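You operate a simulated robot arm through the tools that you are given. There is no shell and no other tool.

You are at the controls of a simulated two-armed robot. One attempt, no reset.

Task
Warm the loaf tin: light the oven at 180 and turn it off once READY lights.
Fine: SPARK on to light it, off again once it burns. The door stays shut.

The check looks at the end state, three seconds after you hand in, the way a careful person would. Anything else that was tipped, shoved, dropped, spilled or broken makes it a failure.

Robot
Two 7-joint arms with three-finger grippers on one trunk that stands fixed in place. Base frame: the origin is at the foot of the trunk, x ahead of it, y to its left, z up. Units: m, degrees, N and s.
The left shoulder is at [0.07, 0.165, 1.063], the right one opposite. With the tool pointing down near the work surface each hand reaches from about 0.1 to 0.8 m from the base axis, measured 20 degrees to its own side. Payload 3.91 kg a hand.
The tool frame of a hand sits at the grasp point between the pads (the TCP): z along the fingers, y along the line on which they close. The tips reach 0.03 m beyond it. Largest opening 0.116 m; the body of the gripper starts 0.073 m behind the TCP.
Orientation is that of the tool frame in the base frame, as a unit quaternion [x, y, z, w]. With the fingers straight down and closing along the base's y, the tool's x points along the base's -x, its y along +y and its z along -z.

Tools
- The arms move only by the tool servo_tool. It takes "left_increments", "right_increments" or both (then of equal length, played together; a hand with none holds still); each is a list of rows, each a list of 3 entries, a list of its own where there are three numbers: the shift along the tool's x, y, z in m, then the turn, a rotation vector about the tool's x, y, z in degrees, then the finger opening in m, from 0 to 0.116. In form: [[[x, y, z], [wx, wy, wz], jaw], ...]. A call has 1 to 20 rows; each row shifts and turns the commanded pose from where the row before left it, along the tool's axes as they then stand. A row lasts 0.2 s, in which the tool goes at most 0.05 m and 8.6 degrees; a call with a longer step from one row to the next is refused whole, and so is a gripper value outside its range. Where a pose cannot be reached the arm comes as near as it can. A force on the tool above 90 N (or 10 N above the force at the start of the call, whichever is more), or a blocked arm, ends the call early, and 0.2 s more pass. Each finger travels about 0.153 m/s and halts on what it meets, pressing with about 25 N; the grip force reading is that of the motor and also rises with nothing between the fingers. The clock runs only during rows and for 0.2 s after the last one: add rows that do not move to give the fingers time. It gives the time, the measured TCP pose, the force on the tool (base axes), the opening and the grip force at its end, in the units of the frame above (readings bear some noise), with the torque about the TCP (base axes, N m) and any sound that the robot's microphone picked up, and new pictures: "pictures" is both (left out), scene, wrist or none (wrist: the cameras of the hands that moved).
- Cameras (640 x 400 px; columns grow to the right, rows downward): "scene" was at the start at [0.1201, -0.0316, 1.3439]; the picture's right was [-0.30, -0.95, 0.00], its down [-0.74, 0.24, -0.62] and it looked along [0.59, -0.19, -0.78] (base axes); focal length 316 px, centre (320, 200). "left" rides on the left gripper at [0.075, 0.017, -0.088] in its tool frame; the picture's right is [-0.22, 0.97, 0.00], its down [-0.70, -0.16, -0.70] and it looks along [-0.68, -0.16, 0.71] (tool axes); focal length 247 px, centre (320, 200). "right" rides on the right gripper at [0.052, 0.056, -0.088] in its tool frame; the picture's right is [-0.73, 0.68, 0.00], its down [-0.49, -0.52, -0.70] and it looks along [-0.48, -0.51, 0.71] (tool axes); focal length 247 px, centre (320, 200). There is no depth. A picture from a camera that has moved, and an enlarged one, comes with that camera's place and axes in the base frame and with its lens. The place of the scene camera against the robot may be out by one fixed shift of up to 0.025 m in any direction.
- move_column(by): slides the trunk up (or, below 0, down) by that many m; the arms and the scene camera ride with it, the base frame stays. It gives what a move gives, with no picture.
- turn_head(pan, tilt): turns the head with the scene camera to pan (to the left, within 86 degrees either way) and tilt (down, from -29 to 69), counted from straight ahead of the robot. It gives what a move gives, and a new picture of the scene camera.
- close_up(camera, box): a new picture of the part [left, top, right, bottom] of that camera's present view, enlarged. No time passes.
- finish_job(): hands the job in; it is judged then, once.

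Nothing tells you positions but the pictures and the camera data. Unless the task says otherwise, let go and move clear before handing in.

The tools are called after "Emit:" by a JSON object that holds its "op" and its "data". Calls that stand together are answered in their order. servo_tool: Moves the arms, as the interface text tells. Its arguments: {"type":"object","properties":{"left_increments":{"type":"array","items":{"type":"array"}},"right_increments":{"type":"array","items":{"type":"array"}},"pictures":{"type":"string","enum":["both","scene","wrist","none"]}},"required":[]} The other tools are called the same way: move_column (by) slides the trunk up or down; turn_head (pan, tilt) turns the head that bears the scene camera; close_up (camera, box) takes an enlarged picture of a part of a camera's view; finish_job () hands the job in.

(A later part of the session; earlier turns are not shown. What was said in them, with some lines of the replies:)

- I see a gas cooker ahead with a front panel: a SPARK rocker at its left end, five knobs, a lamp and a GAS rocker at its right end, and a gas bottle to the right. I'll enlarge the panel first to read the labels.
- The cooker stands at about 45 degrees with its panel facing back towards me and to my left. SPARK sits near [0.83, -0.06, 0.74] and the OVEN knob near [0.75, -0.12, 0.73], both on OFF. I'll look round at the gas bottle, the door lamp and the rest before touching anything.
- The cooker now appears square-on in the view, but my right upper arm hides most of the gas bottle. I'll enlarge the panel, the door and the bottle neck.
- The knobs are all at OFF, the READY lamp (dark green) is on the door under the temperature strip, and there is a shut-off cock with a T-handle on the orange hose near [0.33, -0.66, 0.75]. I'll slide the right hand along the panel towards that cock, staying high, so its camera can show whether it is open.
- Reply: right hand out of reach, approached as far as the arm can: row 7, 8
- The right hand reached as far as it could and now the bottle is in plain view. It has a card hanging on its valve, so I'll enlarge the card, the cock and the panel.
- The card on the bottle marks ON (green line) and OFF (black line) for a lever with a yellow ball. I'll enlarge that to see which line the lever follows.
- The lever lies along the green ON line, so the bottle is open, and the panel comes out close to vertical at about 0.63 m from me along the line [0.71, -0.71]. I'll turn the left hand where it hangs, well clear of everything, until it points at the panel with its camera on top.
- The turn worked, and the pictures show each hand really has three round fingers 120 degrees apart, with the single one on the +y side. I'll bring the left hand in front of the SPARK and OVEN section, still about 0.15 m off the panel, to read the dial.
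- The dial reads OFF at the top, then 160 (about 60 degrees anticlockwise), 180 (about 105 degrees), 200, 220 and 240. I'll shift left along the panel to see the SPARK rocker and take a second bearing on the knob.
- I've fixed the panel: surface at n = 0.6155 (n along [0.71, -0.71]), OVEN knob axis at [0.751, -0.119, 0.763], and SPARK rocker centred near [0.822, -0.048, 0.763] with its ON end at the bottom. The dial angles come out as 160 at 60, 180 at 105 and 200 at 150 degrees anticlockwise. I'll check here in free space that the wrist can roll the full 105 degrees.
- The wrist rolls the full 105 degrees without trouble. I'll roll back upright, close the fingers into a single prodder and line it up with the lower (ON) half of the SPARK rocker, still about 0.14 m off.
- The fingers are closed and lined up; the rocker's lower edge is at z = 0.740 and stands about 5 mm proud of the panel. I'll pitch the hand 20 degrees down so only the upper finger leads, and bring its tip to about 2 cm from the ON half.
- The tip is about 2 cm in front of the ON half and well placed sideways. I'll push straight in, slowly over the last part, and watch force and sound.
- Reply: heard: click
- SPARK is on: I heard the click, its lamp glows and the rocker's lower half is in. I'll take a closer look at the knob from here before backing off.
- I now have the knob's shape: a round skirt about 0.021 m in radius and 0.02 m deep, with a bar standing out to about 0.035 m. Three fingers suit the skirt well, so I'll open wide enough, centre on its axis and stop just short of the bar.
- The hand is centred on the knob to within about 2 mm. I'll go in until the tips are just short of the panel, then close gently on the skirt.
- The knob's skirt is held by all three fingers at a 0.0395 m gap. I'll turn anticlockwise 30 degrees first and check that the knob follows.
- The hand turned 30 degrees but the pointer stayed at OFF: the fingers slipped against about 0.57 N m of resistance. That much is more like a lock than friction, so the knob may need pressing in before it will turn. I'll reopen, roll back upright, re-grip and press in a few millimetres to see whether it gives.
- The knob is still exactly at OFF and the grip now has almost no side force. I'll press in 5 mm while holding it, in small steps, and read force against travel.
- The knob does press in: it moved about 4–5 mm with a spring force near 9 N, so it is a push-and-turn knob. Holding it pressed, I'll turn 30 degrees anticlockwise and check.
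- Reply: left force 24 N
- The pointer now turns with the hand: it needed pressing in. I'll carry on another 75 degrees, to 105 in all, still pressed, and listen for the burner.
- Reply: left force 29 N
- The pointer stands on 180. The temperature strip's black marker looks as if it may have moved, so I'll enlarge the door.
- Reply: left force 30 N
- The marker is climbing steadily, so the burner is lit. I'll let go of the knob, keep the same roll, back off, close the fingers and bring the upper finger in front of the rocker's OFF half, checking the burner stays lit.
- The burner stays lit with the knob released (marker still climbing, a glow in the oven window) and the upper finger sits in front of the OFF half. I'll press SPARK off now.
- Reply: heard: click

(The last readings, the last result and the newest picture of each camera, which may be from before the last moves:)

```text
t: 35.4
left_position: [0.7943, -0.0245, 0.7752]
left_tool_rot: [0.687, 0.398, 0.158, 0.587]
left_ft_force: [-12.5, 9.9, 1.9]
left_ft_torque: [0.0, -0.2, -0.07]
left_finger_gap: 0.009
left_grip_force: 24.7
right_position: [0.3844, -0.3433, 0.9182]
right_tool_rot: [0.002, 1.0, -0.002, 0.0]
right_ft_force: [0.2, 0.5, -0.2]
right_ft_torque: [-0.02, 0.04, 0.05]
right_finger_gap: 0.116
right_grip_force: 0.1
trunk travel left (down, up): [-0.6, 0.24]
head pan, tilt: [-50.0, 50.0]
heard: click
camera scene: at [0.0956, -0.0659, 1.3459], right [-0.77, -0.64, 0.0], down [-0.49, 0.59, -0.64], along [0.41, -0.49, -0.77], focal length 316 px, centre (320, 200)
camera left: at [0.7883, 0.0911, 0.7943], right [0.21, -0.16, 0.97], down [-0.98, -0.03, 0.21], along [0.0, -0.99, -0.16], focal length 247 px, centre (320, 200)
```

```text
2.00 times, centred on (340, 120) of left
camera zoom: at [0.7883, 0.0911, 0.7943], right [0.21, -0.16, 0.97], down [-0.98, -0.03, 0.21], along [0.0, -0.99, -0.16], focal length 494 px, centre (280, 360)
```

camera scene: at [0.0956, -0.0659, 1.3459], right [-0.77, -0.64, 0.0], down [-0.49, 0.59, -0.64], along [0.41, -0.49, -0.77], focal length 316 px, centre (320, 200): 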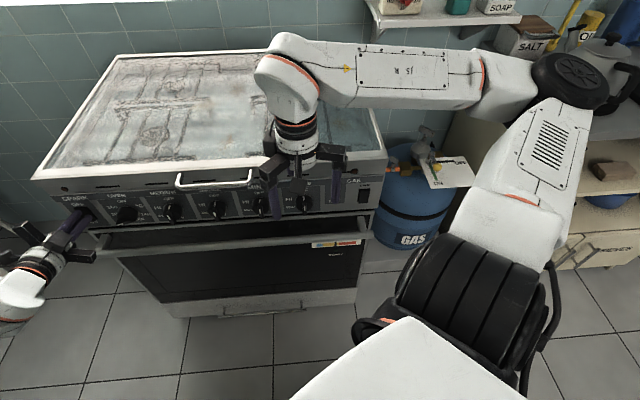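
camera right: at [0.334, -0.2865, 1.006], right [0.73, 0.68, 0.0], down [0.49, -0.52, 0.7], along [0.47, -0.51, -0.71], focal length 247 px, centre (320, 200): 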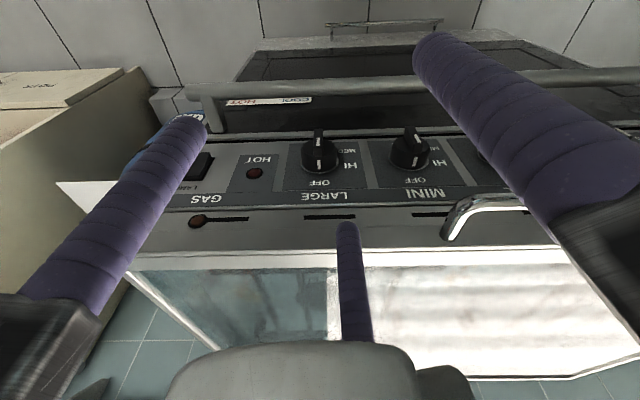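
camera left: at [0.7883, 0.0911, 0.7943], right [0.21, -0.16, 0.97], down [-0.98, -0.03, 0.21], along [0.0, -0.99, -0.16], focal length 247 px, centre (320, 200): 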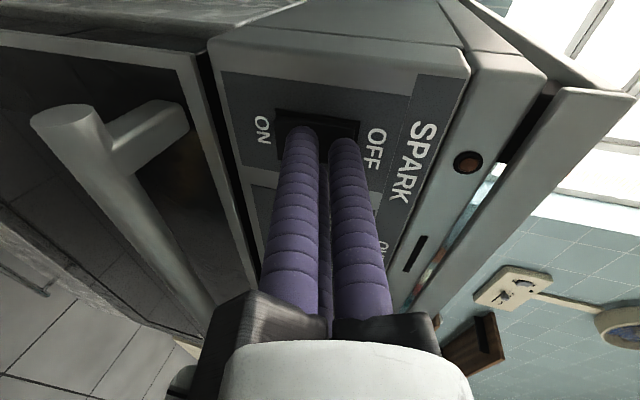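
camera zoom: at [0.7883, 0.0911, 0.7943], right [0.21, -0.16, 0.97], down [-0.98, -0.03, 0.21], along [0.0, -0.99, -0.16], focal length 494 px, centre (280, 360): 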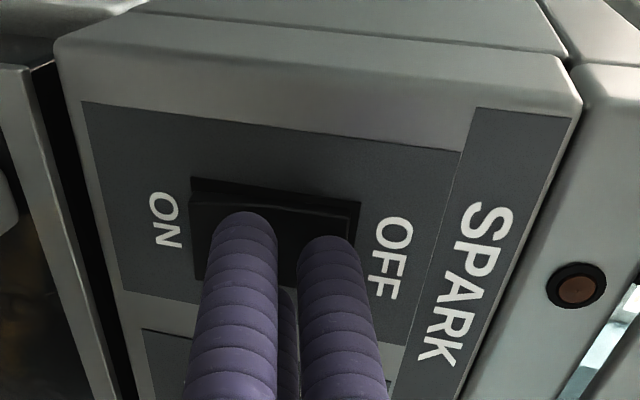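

SPARK is off again: click heard and its lamp is dark, while the marker keeps climbing. I'll back off, level the hand and return in front of the OVEN knob at the same roll, fingers open, ready for READY.

Emit:
{"op": "servo_tool", "data": {"left_increments": [[[0.0021, -0.008, -0.0309], [0, 0, 0], 0.0], [[0.0021, -0.008, -0.0309], [0, 0, 0], 0.0], [[0, 0, 0], [-7.245, -1.94, 0], 0.03], [[0, 0, 0], [-7.245, -1.94, 0], 0.066], [[-0.0311, -0.0132, 0], [0, 0, 0], 0.066], [[-0.0311, -0.0132, 0], [0, 0, 0], 0.066], [[-0.0311, -0.0132, 0], [0, 0, 0], 0.066], [[0, 0, 0], [0, 0, 0], 0.066]], "pictures": "both"}}

Emit:
{"op": "close_up", "data": {"camera": "scene", "box": [300, 230, 380, 285]}}

Emit:
{"op": "close_up", "data": {"camera": "scene", "box": [40, 160, 200, 260]}}

Emit:
{"op": "close_up", "data": {"camera": "left", "box": [180, 20, 500, 220]}}

```text
t: 37.2
left_position: [0.6792, -0.0524, 0.7605]
left_tool_rot: [0.612, 0.354, 0.184, 0.683]
left_ft_force: [0.9, 0.3, 0.1]
left_ft_torque: [-0.02, -0.03, -0.01]
left_finger_gap: 0.0661
left_grip_force: 0.0
right_position: [0.3859, -0.3423, 0.9168]
right_tool_rot: [0.001, 1.0, 0.0, -0.001]
right_ft_force: [0.1, -0.6, -0.3]
right_ft_torque: [0.0, 0.03, 0.0]
right_finger_gap: 0.1159
right_grip_force: 0.1
trunk travel left (down, up): [-0.6, 0.24]
head pan, tilt: [-50.0, 50.0]
camera scene: at [0.0975, -0.0671, 1.3457], right [-0.77, -0.64, 0.0], down [-0.49, 0.59, -0.64], along [0.41, -0.49, -0.77], focal length 316 px, centre (320, 200)
camera left: at [0.6719, 0.0646, 0.7572], right [0.03, 0.03, 1.0], down [-1.0, -0.01, 0.03], along [0.01, -1.0, 0.03], focal length 247 px, centre (320, 200)
```

scene: 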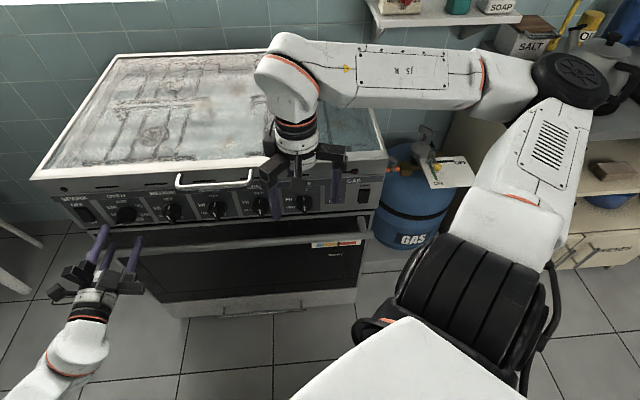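
left: 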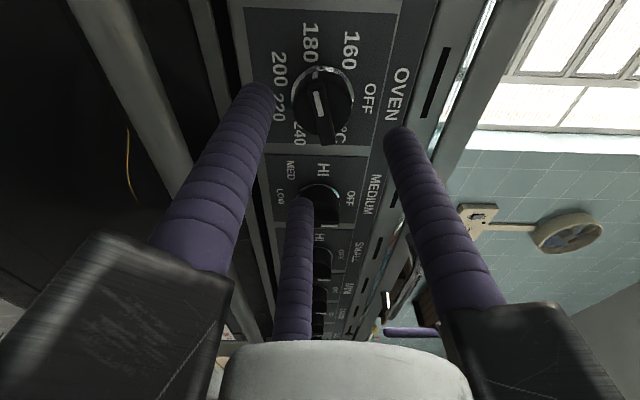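

```text
7.27 times, centred on (340, 258) of scene
camera zoom: at [0.0975, -0.0671, 1.3457], right [-0.77, -0.64, 0.0], down [-0.49, 0.59, -0.64], along [0.41, -0.49, -0.77], focal length 2298 px, centre (174, -218)
```

zoom: 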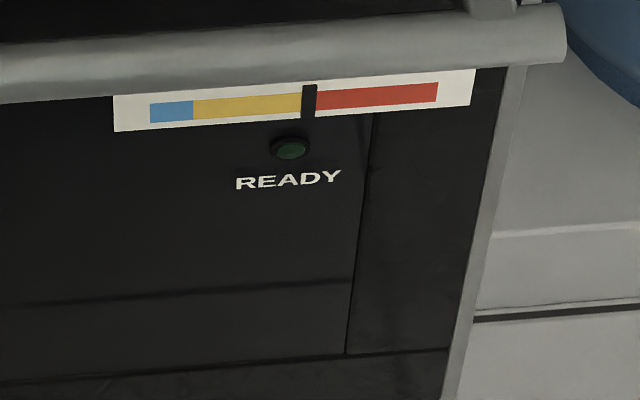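

```text
4.00 times, centred on (120, 210) of scene
camera zoom: at [0.0975, -0.0671, 1.3457], right [-0.77, -0.64, 0.0], down [-0.49, 0.59, -0.64], along [0.41, -0.49, -0.77], focal length 1264 px, centre (1120, 160)
```

zoom: 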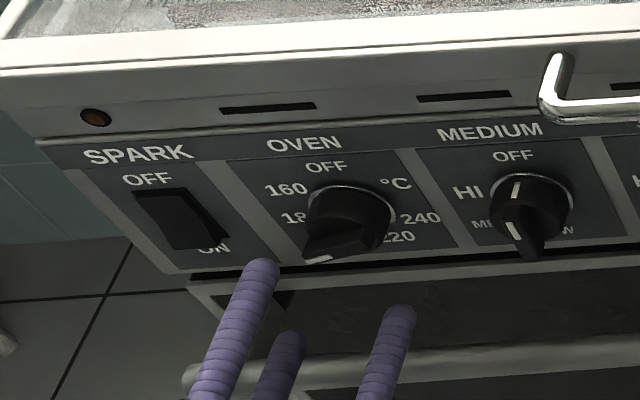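

```text
2.00 times, centred on (340, 120) of left
camera zoom: at [0.6719, 0.0646, 0.7572], right [0.03, 0.03, 1.0], down [-1.0, -0.01, 0.03], along [0.01, -1.0, 0.03], focal length 494 px, centre (280, 360)
```

zoom: 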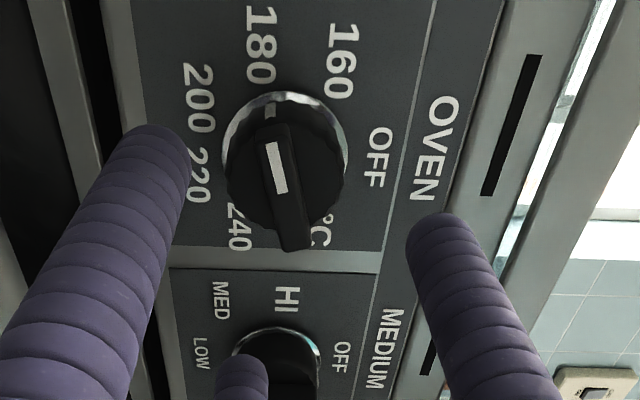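

The SPARK lamp is out, the pointer stands at 180 and the marker has just reached the yellow-red boundary, with READY still dark. I'll slide onto the knob and take hold without turning it.

Emit:
{"op": "servo_tool", "data": {"left_increments": [[[0, 0, 0.02], [0, 0, 0], 0.066], [[0, 0, 0.02], [0, 0, 0], 0.066], [[0, 0, 0.0177], [0, 0, 0], 0.066], [[0, 0, 0], [0, 0, 0], 0.05], [[0, 0, 0], [0, 0, 0], 0.03]], "pictures": "both"}}

Emit:
{"op": "close_up", "data": {"camera": "scene", "box": [300, 230, 380, 285]}}

Emit:
{"op": "close_up", "data": {"camera": "left", "box": [160, 0, 440, 210]}}

```text
t: 38.4
left_position: [0.7219, -0.0931, 0.7623]
left_tool_rot: [0.612, 0.353, 0.185, 0.683]
left_ft_force: [5.5, 1.7, 5.2]
left_ft_torque: [-0.01, 0.05, 0.1]
left_finger_gap: 0.0387
left_grip_force: 45.1
right_position: [0.3851, -0.3428, 0.9177]
right_tool_rot: [0.001, 1.0, 0.0, 0.0]
right_ft_force: [0.2, -0.2, 0.0]
right_ft_torque: [-0.02, 0.02, 0.02]
right_finger_gap: 0.116
right_grip_force: 0.1
trunk travel left (down, up): [-0.6, 0.24]
head pan, tilt: [-50.0, 50.0]
camera scene: at [0.0973, -0.0673, 1.3458], right [-0.77, -0.64, 0.0], down [-0.49, 0.59, -0.64], along [0.41, -0.49, -0.77], focal length 316 px, centre (320, 200)
camera left: at [0.714, 0.025, 0.7589], right [0.02, 0.03, 1.0], down [-1.0, -0.01, 0.02], along [0.01, -1.0, 0.03], focal length 247 px, centre (320, 200)
```

scene: 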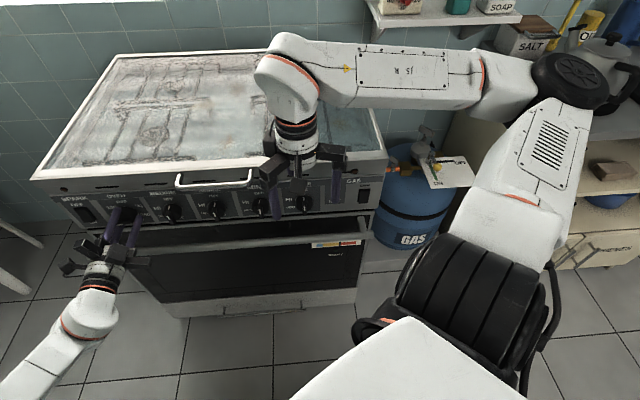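
left: 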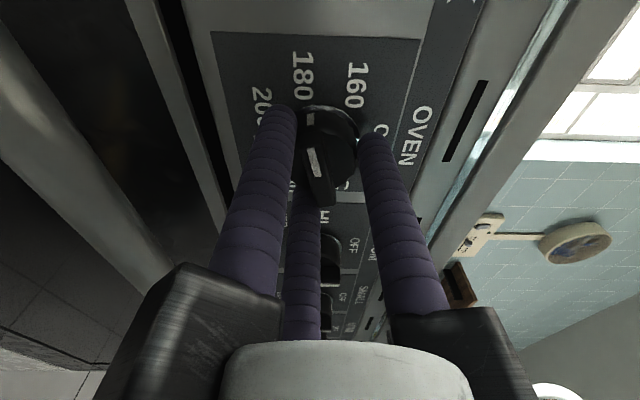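

```text
7.27 times, centred on (340, 258) of scene
camera zoom: at [0.0973, -0.0673, 1.3458], right [-0.77, -0.64, 0.0], down [-0.49, 0.59, -0.64], along [0.41, -0.49, -0.77], focal length 2298 px, centre (174, -218)
```

zoom: 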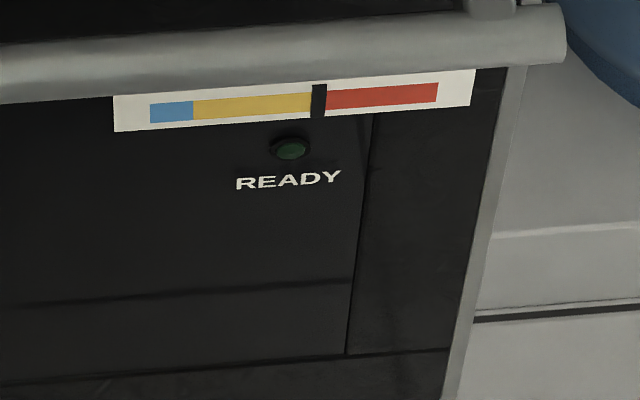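

```text
1.90 times, centred on (300, 105) of left
camera zoom: at [0.714, 0.025, 0.7589], right [0.02, 0.03, 1.0], down [-1.0, -0.01, 0.02], along [0.01, -1.0, 0.03], focal length 470 px, centre (358, 381)
```

zoom: 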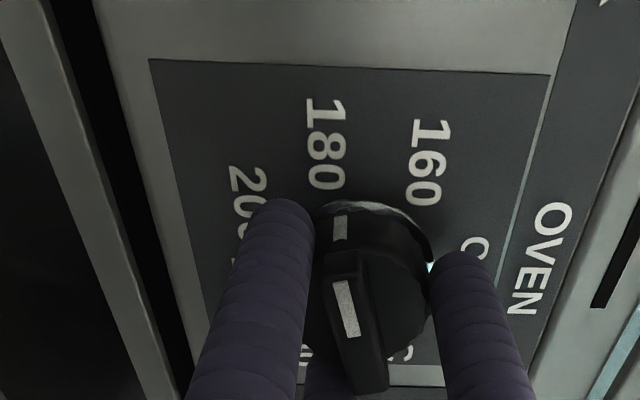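

I have hold of the knob at 180; the marker is just into the red end and READY is still dark. I'll wait in short steps and watch the lamp.

Emit:
{"op": "servo_tool", "data": {"left_increments": [[[0, 0, 0], [0, 0, 0], 0.03], [[0, 0, 0], [0, 0, 0], 0.03], [[0, 0, 0], [0, 0, 0], 0.03], [[0, 0, 0], [0, 0, 0], 0.03]], "pictures": "none"}}

Emit:
{"op": "close_up", "data": {"camera": "scene", "box": [300, 230, 380, 285]}}

```text
t: 39.4
left_position: [0.7215, -0.0924, 0.7622]
left_tool_rot: [0.612, 0.353, 0.184, 0.683]
left_ft_force: [13.6, 3.3, 13.3]
left_ft_torque: [-0.2, -0.18, 0.32]
left_finger_gap: 0.0387
left_grip_force: 45.2
right_position: [0.3865, -0.3421, 0.9177]
right_tool_rot: [0.0, 1.0, -0.001, -0.001]
right_ft_force: [-0.1, -0.2, -0.3]
right_ft_torque: [-0.02, -0.04, -0.01]
right_finger_gap: 0.1162
right_grip_force: 0.0
trunk travel left (down, up): [-0.6, 0.24]
head pan, tilt: [-50.0, 50.0]
```

```text
7.27 times, centred on (340, 258) of scene
camera zoom: at [0.0973, -0.0668, 1.3458], right [-0.77, -0.64, 0.0], down [-0.49, 0.59, -0.64], along [0.41, -0.49, -0.77], focal length 2298 px, centre (174, -218)
```

zoom: 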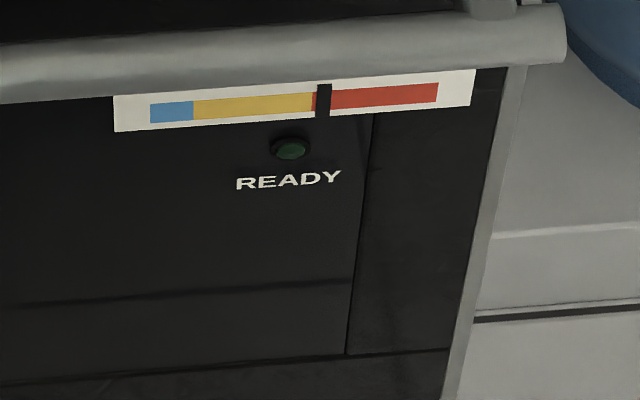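

READY is still dark, and side force is building because my hand is about 1.5 mm off the knob's axis. I'll open the fingers clear of the knob, correct that offset and keep waiting.

Emit:
{"op": "servo_tool", "data": {"left_increments": [[[0, 0, 0], [0, 0, 0], 0.064], [[0.0009, 0.0018, 0], [0, 0, 0], 0.064], [[0, 0, 0], [0, 0, 0], 0.064], [[0, 0, 0], [0, 0, 0], 0.064]], "pictures": "none"}}

Emit:
{"op": "close_up", "data": {"camera": "scene", "box": [300, 230, 380, 285]}}

Emit:
{"op": "close_up", "data": {"camera": "left", "box": [160, 0, 440, 210]}}

```text
t: 40.4
left_position: [0.7216, -0.0935, 0.7622]
left_tool_rot: [0.613, 0.354, 0.183, 0.683]
left_ft_force: [-0.4, 0.0, 0.7]
left_ft_torque: [-0.03, -0.03, -0.01]
left_finger_gap: 0.0638
left_grip_force: 0.1
right_position: [0.3848, -0.3426, 0.917]
right_tool_rot: [0.001, 1.0, -0.001, 0.0]
right_ft_force: [0.7, 0.3, -0.3]
right_ft_torque: [-0.05, 0.02, 0.02]
right_finger_gap: 0.1161
right_grip_force: 0.0
trunk travel left (down, up): [-0.6, 0.24]
head pan, tilt: [-50.0, 50.0]
```

```text
7.27 times, centred on (340, 258) of scene
camera zoom: at [0.0974, -0.0675, 1.3457], right [-0.77, -0.64, 0.0], down [-0.49, 0.59, -0.64], along [0.41, -0.49, -0.77], focal length 2298 px, centre (174, -218)
```

zoom: 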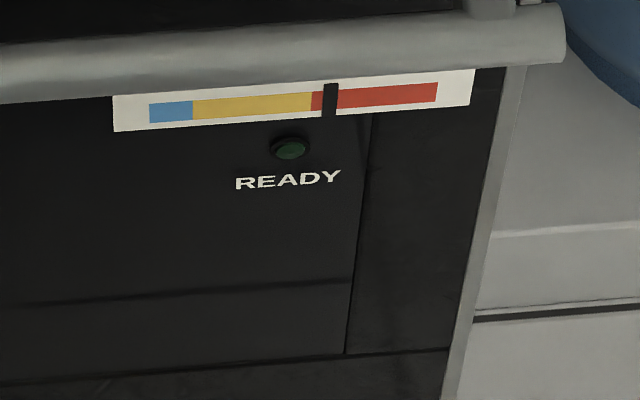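

```text
1.90 times, centred on (300, 105) of left
camera zoom: at [0.7136, 0.0248, 0.7587], right [0.03, 0.02, 1.0], down [-1.0, -0.01, 0.03], along [0.01, -1.0, 0.02], focal length 470 px, centre (358, 381)
```

zoom: 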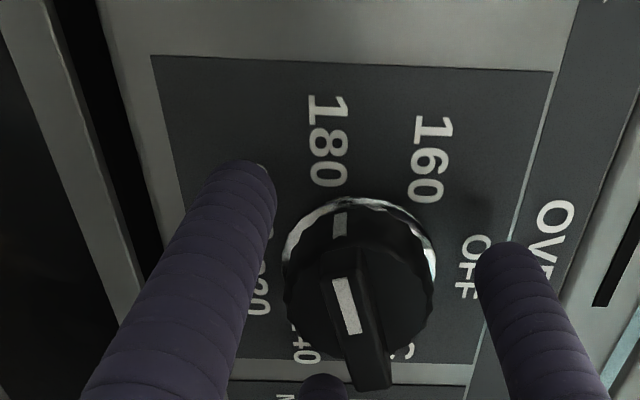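

The hand is now centred without touching and the pointer sits at 105 degrees, on 180. READY is still dark, so I'll keep waiting.

Emit:
{"op": "servo_tool", "data": {"left_increments": [[[0, 0, 0], [0, 0, 0], 0.064], [[0, 0, 0], [0, 0, 0], 0.064], [[0, 0, 0], [0, 0, 0], 0.064], [[0, 0, 0], [0, 0, 0], 0.064], [[0, 0, 0], [0, 0, 0], 0.064], [[0, 0, 0], [0, 0, 0], 0.064]], "pictures": "none"}}

Emit:
{"op": "close_up", "data": {"camera": "scene", "box": [300, 230, 380, 285]}}

```text
t: 41.8
left_position: [0.7228, -0.0931, 0.7618]
left_tool_rot: [0.613, 0.353, 0.183, 0.683]
left_ft_force: [-0.2, 0.3, 0.6]
left_ft_torque: [0.01, 0.02, 0.0]
left_finger_gap: 0.064
left_grip_force: 0.0
right_position: [0.3855, -0.3433, 0.9162]
right_tool_rot: [0.001, 1.0, 0.0, -0.001]
right_ft_force: [0.3, -0.3, -0.3]
right_ft_torque: [-0.03, -0.01, 0.05]
right_finger_gap: 0.116
right_grip_force: 0.1
trunk travel left (down, up): [-0.6, 0.24]
head pan, tilt: [-50.0, 50.0]
```

```text
7.27 times, centred on (340, 258) of scene
camera zoom: at [0.0974, -0.0676, 1.3457], right [-0.77, -0.64, 0.0], down [-0.49, 0.59, -0.64], along [0.41, -0.49, -0.77], focal length 2298 px, centre (174, -218)
```

zoom: 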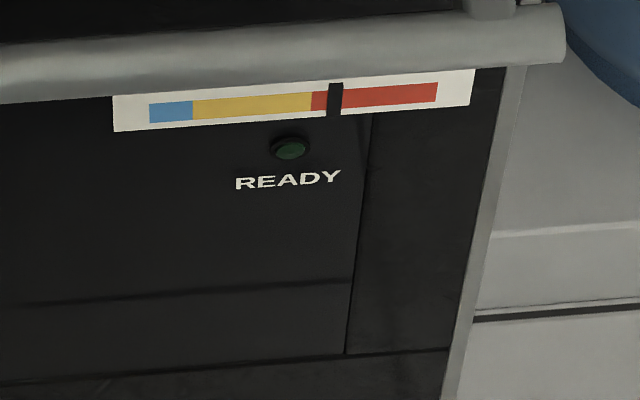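

The marker is levelling off near its set point and READY is still dark. I'll keep waiting.

Emit:
{"op": "servo_tool", "data": {"left_increments": [[[0, 0, 0], [0, 0, 0], 0.064], [[0, 0, 0], [0, 0, 0], 0.064], [[0, 0, 0], [0, 0, 0], 0.064], [[0, 0, 0], [0, 0, 0], 0.064], [[0, 0, 0], [0, 0, 0], 0.064], [[0, 0, 0], [0, 0, 0], 0.064], [[0, 0, 0], [0, 0, 0], 0.064], [[0, 0, 0], [0, 0, 0], 0.064]], "pictures": "none"}}

Emit:
{"op": "close_up", "data": {"camera": "scene", "box": [300, 230, 380, 285]}}

```text
t: 43.6
left_position: [0.7207, -0.0922, 0.7617]
left_tool_rot: [0.612, 0.354, 0.183, 0.683]
left_ft_force: [0.3, -0.6, 0.8]
left_ft_torque: [-0.04, 0.04, 0.0]
left_finger_gap: 0.0641
left_grip_force: 0.0
right_position: [0.3855, -0.3433, 0.9173]
right_tool_rot: [0.0, 1.0, -0.001, 0.0]
right_ft_force: [0.2, 0.1, -1.1]
right_ft_torque: [-0.01, 0.0, -0.01]
right_finger_gap: 0.1158
right_grip_force: 0.1
trunk travel left (down, up): [-0.6, 0.24]
head pan, tilt: [-50.0, 50.0]
```

```text
7.27 times, centred on (340, 258) of scene
camera zoom: at [0.0974, -0.0676, 1.3457], right [-0.77, -0.64, 0.0], down [-0.49, 0.59, -0.64], along [0.41, -0.49, -0.77], focal length 2298 px, centre (174, -218)
```

zoom: 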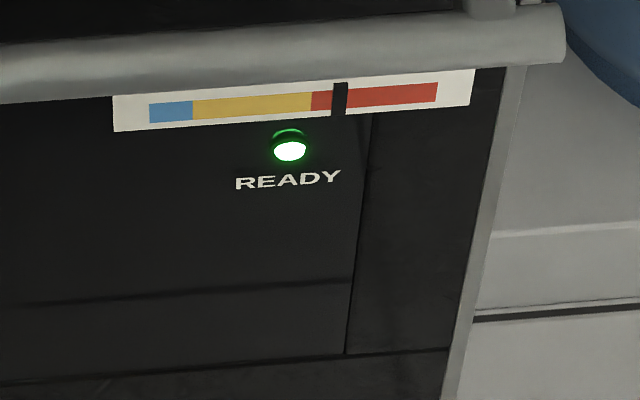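

READY has lit, so the oven goes off now: I'll grip the knob, press it in and turn it 105 degrees clockwise back to OFF.

Emit:
{"op": "servo_tool", "data": {"left_increments": [[[0, 0, 0], [0, 0, 0], 0.045], [[0, 0, 0], [0, 0, 0], 0.03], [[0, 0, 0.003], [0, 0, 0], 0.03], [[0, 0, 0.003], [0, 0, 0], 0.03], [[0, 0, 0], [0, 0, 7.5], 0.03], [[0, 0, 0], [0, 0, 7.5], 0.03], [[0, 0, 0], [0, 0, 7.5], 0.03], [[0, 0, 0], [0, 0, 7.5], 0.03], [[0, 0, 0], [0, 0, 7.5], 0.03], [[0, 0, 0], [0, 0, 7.5], 0.03], [[0, 0, 0], [0, 0, 7.5], 0.03], [[0, 0, 0], [0, 0, 7.5], 0.03], [[0, 0, 0], [0, 0, 7.5], 0.03], [[0, 0, 0], [0, 0, 7.5], 0.03], [[0, 0, 0], [0, 0, 7.5], 0.03], [[0, 0, 0], [0, 0, 7.5], 0.03], [[0, 0, 0], [0, 0, 7.5], 0.03], [[0, 0, 0], [0, 0, 7.5], 0.03]], "pictures": "both"}}

Emit:
{"op": "close_up", "data": {"camera": "left", "box": [200, 0, 480, 210]}}

Emit:
{"op": "close_up", "data": {"camera": "scene", "box": [60, 160, 220, 285]}}

Emit:
{"op": "close_up", "data": {"camera": "scene", "box": [300, 230, 380, 285]}}

```text
t: 47.4
left_position: [0.725, -0.0963, 0.7613]
left_tool_rot: [0.653, -0.272, 0.653, 0.271]
left_ft_force: [-8.3, 11.3, -1.1]
left_ft_torque: [-0.43, 0.74, 0.04]
left_finger_gap: 0.0389
left_grip_force: 44.9
right_position: [0.386, -0.3424, 0.9176]
right_tool_rot: [0.001, 1.0, -0.002, 0.0]
right_ft_force: [-1.1, 1.0, 0.5]
right_ft_torque: [-0.02, -0.03, 0.0]
right_finger_gap: 0.1163
right_grip_force: 0.1
trunk travel left (down, up): [-0.6, 0.24]
head pan, tilt: [-50.0, 50.0]
camera scene: at [0.0967, -0.066, 1.3458], right [-0.77, -0.64, 0.0], down [-0.49, 0.59, -0.64], along [0.41, -0.49, -0.77], focal length 316 px, centre (320, 200)
camera left: at [0.6507, -0.0445, 0.8362], right [-0.69, -0.69, -0.22], down [-0.38, 0.61, -0.7], along [0.62, -0.39, -0.68], focal length 247 px, centre (320, 200)
```

scene: 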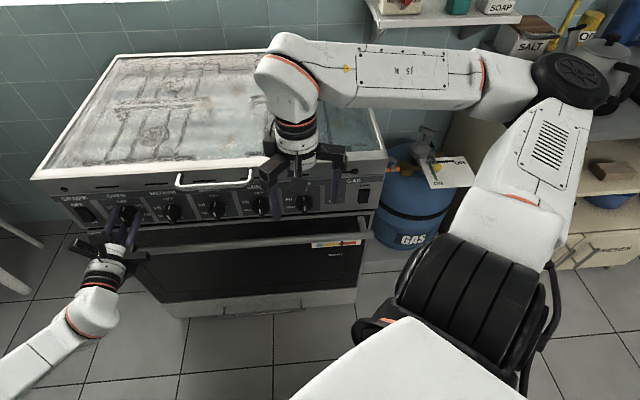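
left: 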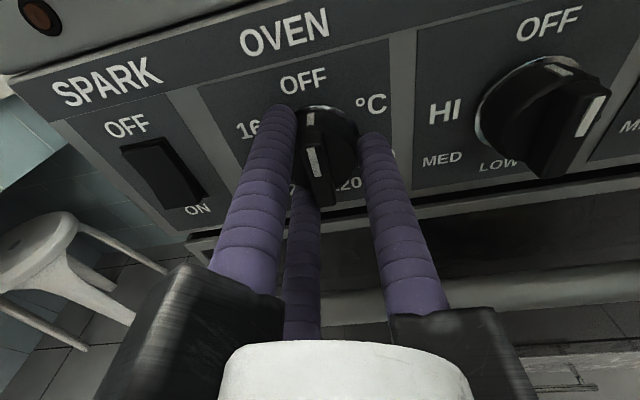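

```text
1.90 times, centred on (340, 105) of left
camera zoom: at [0.6507, -0.0445, 0.8362], right [-0.69, -0.69, -0.22], down [-0.38, 0.61, -0.7], along [0.62, -0.39, -0.68], focal length 470 px, centre (282, 381)
```

zoom: 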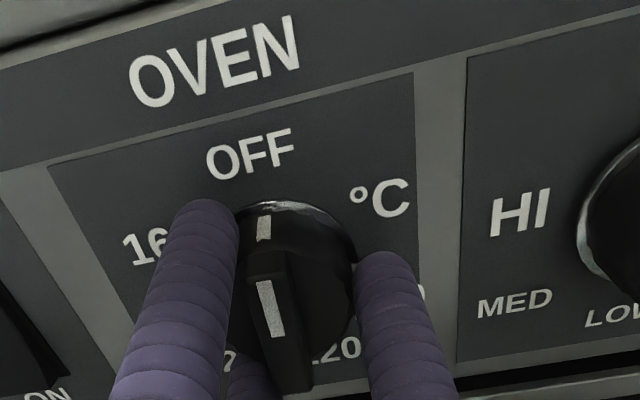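

```text
3.20 times, centred on (140, 222) of scene
camera zoom: at [0.0967, -0.066, 1.3458], right [-0.77, -0.64, 0.0], down [-0.49, 0.59, -0.64], along [0.41, -0.49, -0.77], focal length 1011 px, centre (896, 128)
```

zoom: 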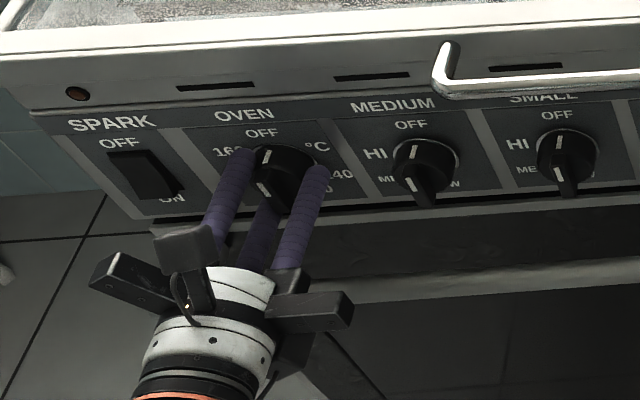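

```text
7.27 times, centred on (340, 258) of scene
camera zoom: at [0.0967, -0.066, 1.3458], right [-0.77, -0.64, 0.0], down [-0.49, 0.59, -0.64], along [0.41, -0.49, -0.77], focal length 2298 px, centre (174, -218)
```

zoom: 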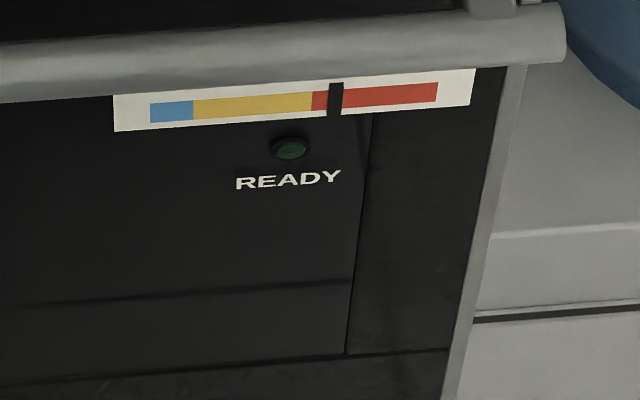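

The knob is back at OFF against its stop, READY has gone out and the marker has begun to fall. I'll let go, back straight out and check the panel.

Emit:
{"op": "servo_tool", "data": {"left_increments": [[[0, 0, -0.003], [0, 0, -1], 0.03], [[0, 0, -0.003], [0, 0, 0], 0.066], [[0, 0, 0], [0, 0, 0], 0.066], [[0, 0, -0.03], [0, 0, 0], 0.066], [[0, 0, -0.03], [0, 0, 0], 0.066], [[0, 0, -0.035], [0, 0, 0], 0.066], [[0, 0, -0.035], [0, 0, 0], 0.066], [[0, 0, 0], [0, 0, 0], 0.066]], "pictures": "both"}}

Emit:
{"op": "close_up", "data": {"camera": "left", "box": [200, 20, 440, 200]}}

Emit:
{"op": "close_up", "data": {"camera": "scene", "box": [40, 160, 200, 260]}}

Emit:
{"op": "close_up", "data": {"camera": "scene", "box": [300, 230, 380, 285]}}

```text
t: 49.2
left_position: [0.6302, -0.0009, 0.7615]
left_tool_rot: [0.655, -0.266, 0.65, 0.277]
left_ft_force: [-0.3, -1.0, -0.6]
left_ft_torque: [0.01, 0.04, 0.01]
left_finger_gap: 0.0663
left_grip_force: 0.0
right_position: [0.3854, -0.3439, 0.9161]
right_tool_rot: [0.0, 1.0, 0.0, -0.001]
right_ft_force: [0.1, -0.7, 0.2]
right_ft_torque: [0.02, 0.0, 0.0]
right_finger_gap: 0.1161
right_grip_force: 0.1
trunk travel left (down, up): [-0.6, 0.24]
head pan, tilt: [-50.0, 50.0]
camera scene: at [0.0978, -0.0682, 1.3456], right [-0.77, -0.64, 0.0], down [-0.49, 0.59, -0.64], along [0.41, -0.49, -0.77], focal length 316 px, centre (320, 200)
camera left: at [0.5562, 0.0506, 0.8367], right [-0.69, -0.69, -0.21], down [-0.39, 0.6, -0.7], along [0.61, -0.4, -0.69], focal length 247 px, centre (320, 200)
```

scene: 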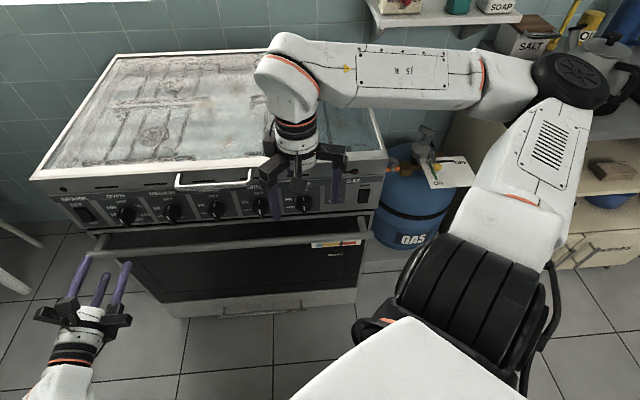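
left: 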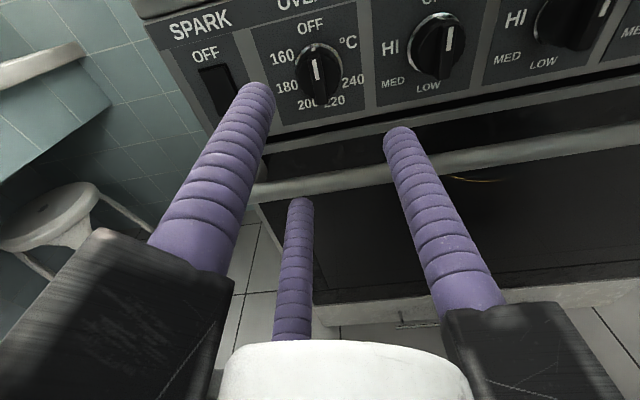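

```text
2.22 times, centred on (320, 110) of left
camera zoom: at [0.5562, 0.0506, 0.8367], right [-0.69, -0.69, -0.21], down [-0.39, 0.6, -0.7], along [0.61, -0.4, -0.69], focal length 549 px, centre (320, 400)
```

zoom: 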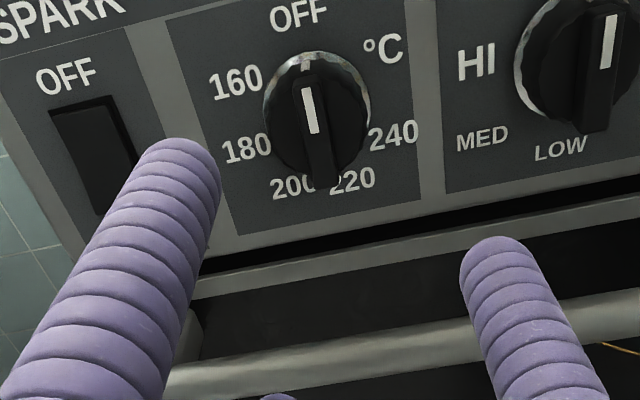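

```text
4.00 times, centred on (120, 210) of scene
camera zoom: at [0.0978, -0.0682, 1.3456], right [-0.77, -0.64, 0.0], down [-0.49, 0.59, -0.64], along [0.41, -0.49, -0.77], focal length 1264 px, centre (1120, 160)
```

zoom: 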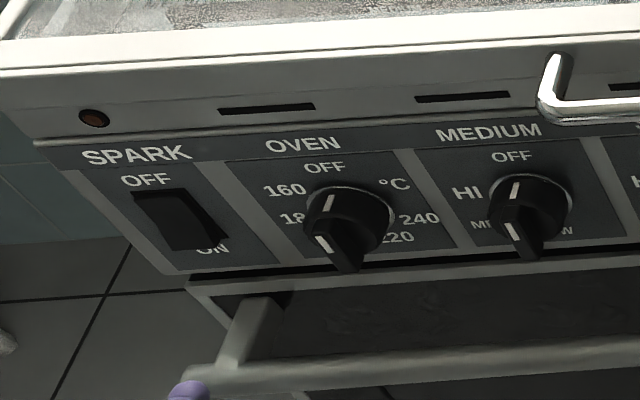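

```text
7.27 times, centred on (340, 258) of scene
camera zoom: at [0.0978, -0.0682, 1.3456], right [-0.77, -0.64, 0.0], down [-0.49, 0.59, -0.64], along [0.41, -0.49, -0.77], focal length 2298 px, centre (174, -218)
```

zoom: 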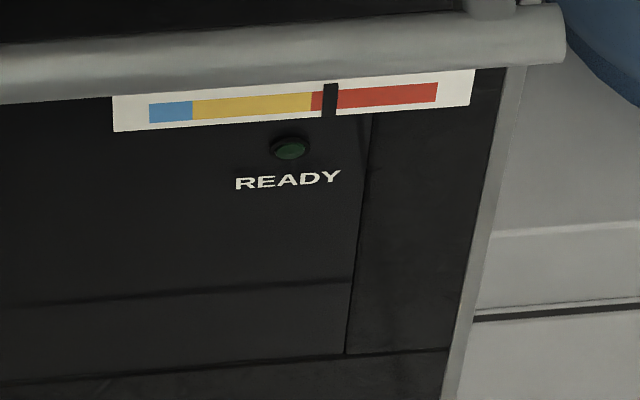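

The OVEN pointer is at OFF, SPARK is off with its lamp dark, and the marker keeps falling, so the flame is out. I'll draw the left hand further back and take a last look over the whole cooker.

Emit:
{"op": "servo_tool", "data": {"left_increments": [[[0.01, 0, -0.035], [0, 0, 0], 0.066], [[0.01, 0, -0.035], [0, 0, 0], 0.066], [[0.01, 0, -0.035], [0, 0, 0], 0.066], [[0, 0, 0], [0, 0, 0], 0.066], [[0, 0, 0], [0, 0, 0], 0.066], [[0, 0, 0], [0, 0, 0], 0.066]], "pictures": "both"}}

Emit:
{"op": "close_up", "data": {"camera": "left", "box": [180, 0, 640, 260]}}

Emit:
{"op": "close_up", "data": {"camera": "scene", "box": [200, 160, 400, 285]}}

Emit:
{"op": "close_up", "data": {"camera": "scene", "box": [300, 230, 380, 285]}}

Emit:
{"op": "close_up", "data": {"camera": "right", "box": [0, 60, 640, 260]}}

```text
t: 50.6
left_position: [0.5549, 0.0725, 0.7933]
left_tool_rot: [0.656, -0.265, 0.651, 0.276]
left_ft_force: [0.0, -1.0, 0.0]
left_ft_torque: [-0.04, 0.0, -0.02]
left_finger_gap: 0.0661
left_grip_force: 0.0
right_position: [0.3845, -0.3419, 0.9179]
right_tool_rot: [0.0, 1.0, -0.001, -0.001]
right_ft_force: [0.0, 0.1, -0.2]
right_ft_torque: [0.0, 0.02, -0.03]
right_finger_gap: 0.116
right_grip_force: 0.1
trunk travel left (down, up): [-0.6, 0.24]
head pan, tilt: [-50.0, 50.0]
camera scene: at [0.0976, -0.0677, 1.3456], right [-0.77, -0.64, 0.0], down [-0.49, 0.59, -0.64], along [0.41, -0.49, -0.77], focal length 316 px, centre (320, 200)
camera left: at [0.4824, 0.1261, 0.8675], right [-0.69, -0.69, -0.21], down [-0.39, 0.6, -0.7], along [0.61, -0.4, -0.68], focal length 247 px, centre (320, 200)
```

scene: 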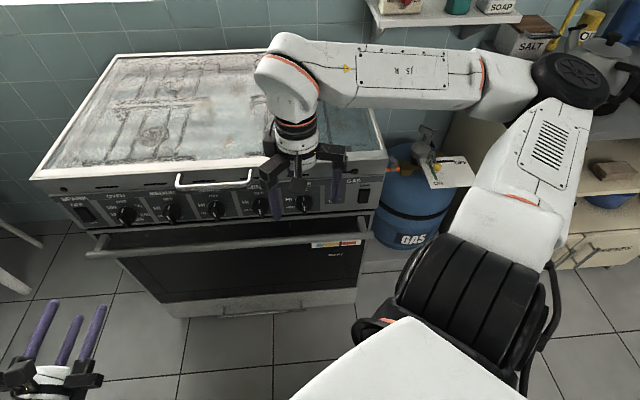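
left: 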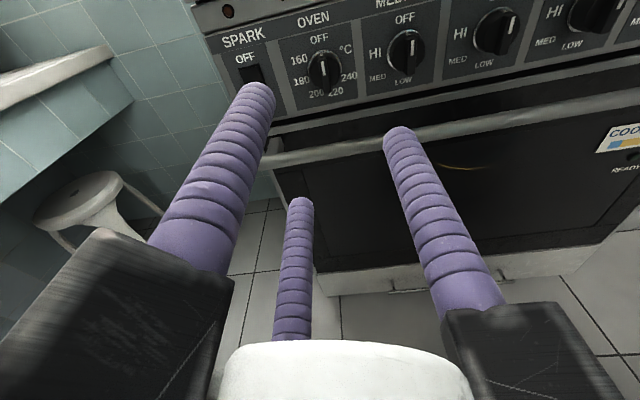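

```text
1.39 times, centred on (410, 130) of left
camera zoom: at [0.4824, 0.1261, 0.8675], right [-0.69, -0.69, -0.21], down [-0.39, 0.6, -0.7], along [0.61, -0.4, -0.68], focal length 344 px, centre (195, 297)
```

zoom: 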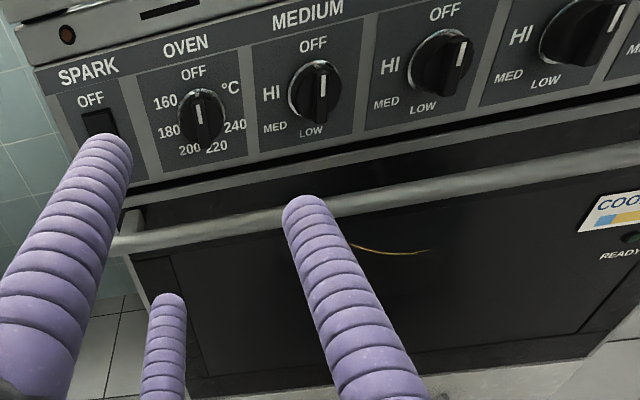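

```text
3.20 times, centred on (300, 222) of scene
camera zoom: at [0.0976, -0.0677, 1.3456], right [-0.77, -0.64, 0.0], down [-0.49, 0.59, -0.64], along [0.41, -0.49, -0.77], focal length 1011 px, centre (384, 128)
```

zoom: 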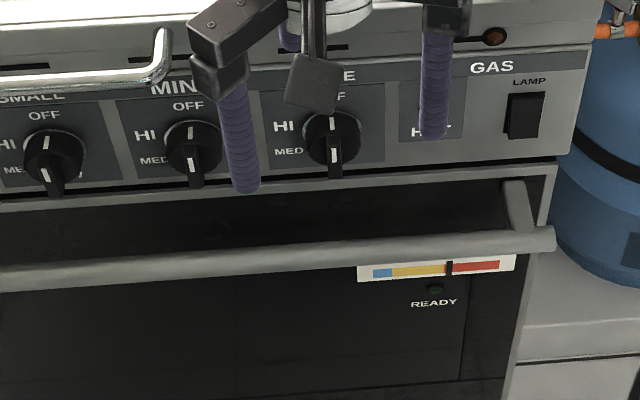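

```text
7.27 times, centred on (340, 258) of scene
camera zoom: at [0.0976, -0.0677, 1.3456], right [-0.77, -0.64, 0.0], down [-0.49, 0.59, -0.64], along [0.41, -0.49, -0.77], focal length 2298 px, centre (174, -218)
```

zoom: 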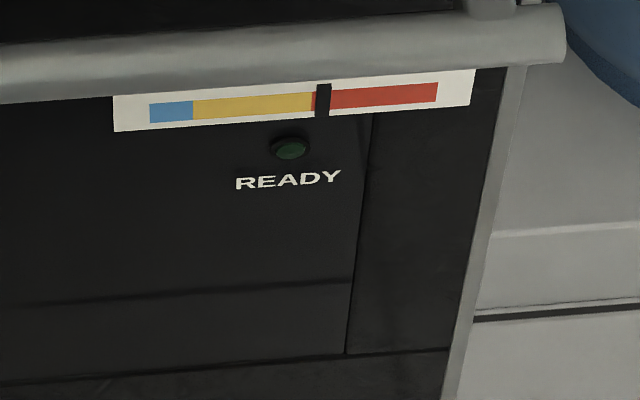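

```text
1.00 times, centred on (320, 160) of right (not enlarged: the box is as wide or as high as the picture)
camera zoom: at [0.3341, -0.2864, 1.0061], right [0.73, 0.68, 0.0], down [0.49, -0.52, 0.7], along [0.47, -0.51, -0.71], focal length 247 px, centre (320, 240)
```

zoom: 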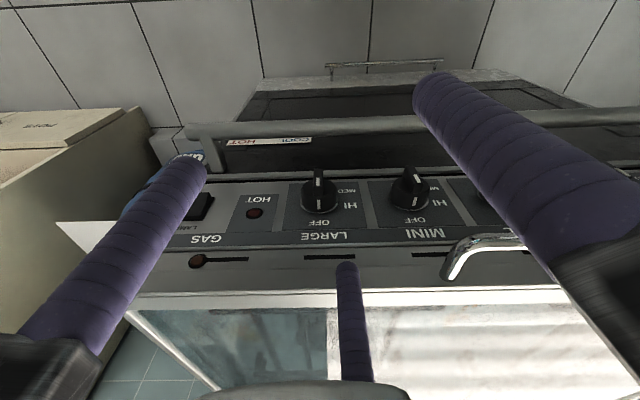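

Everything checks out: OVEN and SPARK are both off, the marker is falling, the door is shut, and the other knobs, the LAMP switch and the gas lever are as I found them. Both hands are clear, so I'm handing the job in.

Emit:
{"op": "finish_job", "data": {}}

```text
The job is handed in.
```

The job is handed in: the oven was lit at 180 and turned off after READY lit. I haven't been told how the check came out.

- **Lighting:** I switched SPARK on, then turned the OVEN knob to 180. It's a push-and-turn knob, so my first try slipped and left it at OFF; pressing it in freed it. I switched SPARK off once the temperature marker was climbing.
- **Warming:** READY lit somewhere between 41.8 and 43.6 s. I turned the knob straight back, and it was at OFF by about 47 s.
- **End state:** OVEN and SPARK were both off, and the temperature marker was falling, so the flame was out. I kept the door shut and touched nothing else: the other knobs, the LAMP switch and the gas lever (ON) are as I found them. Both hands were clear of the cooker.

I never got a clear view of the loaf tin inside the oven, so I went by the READY lamp.
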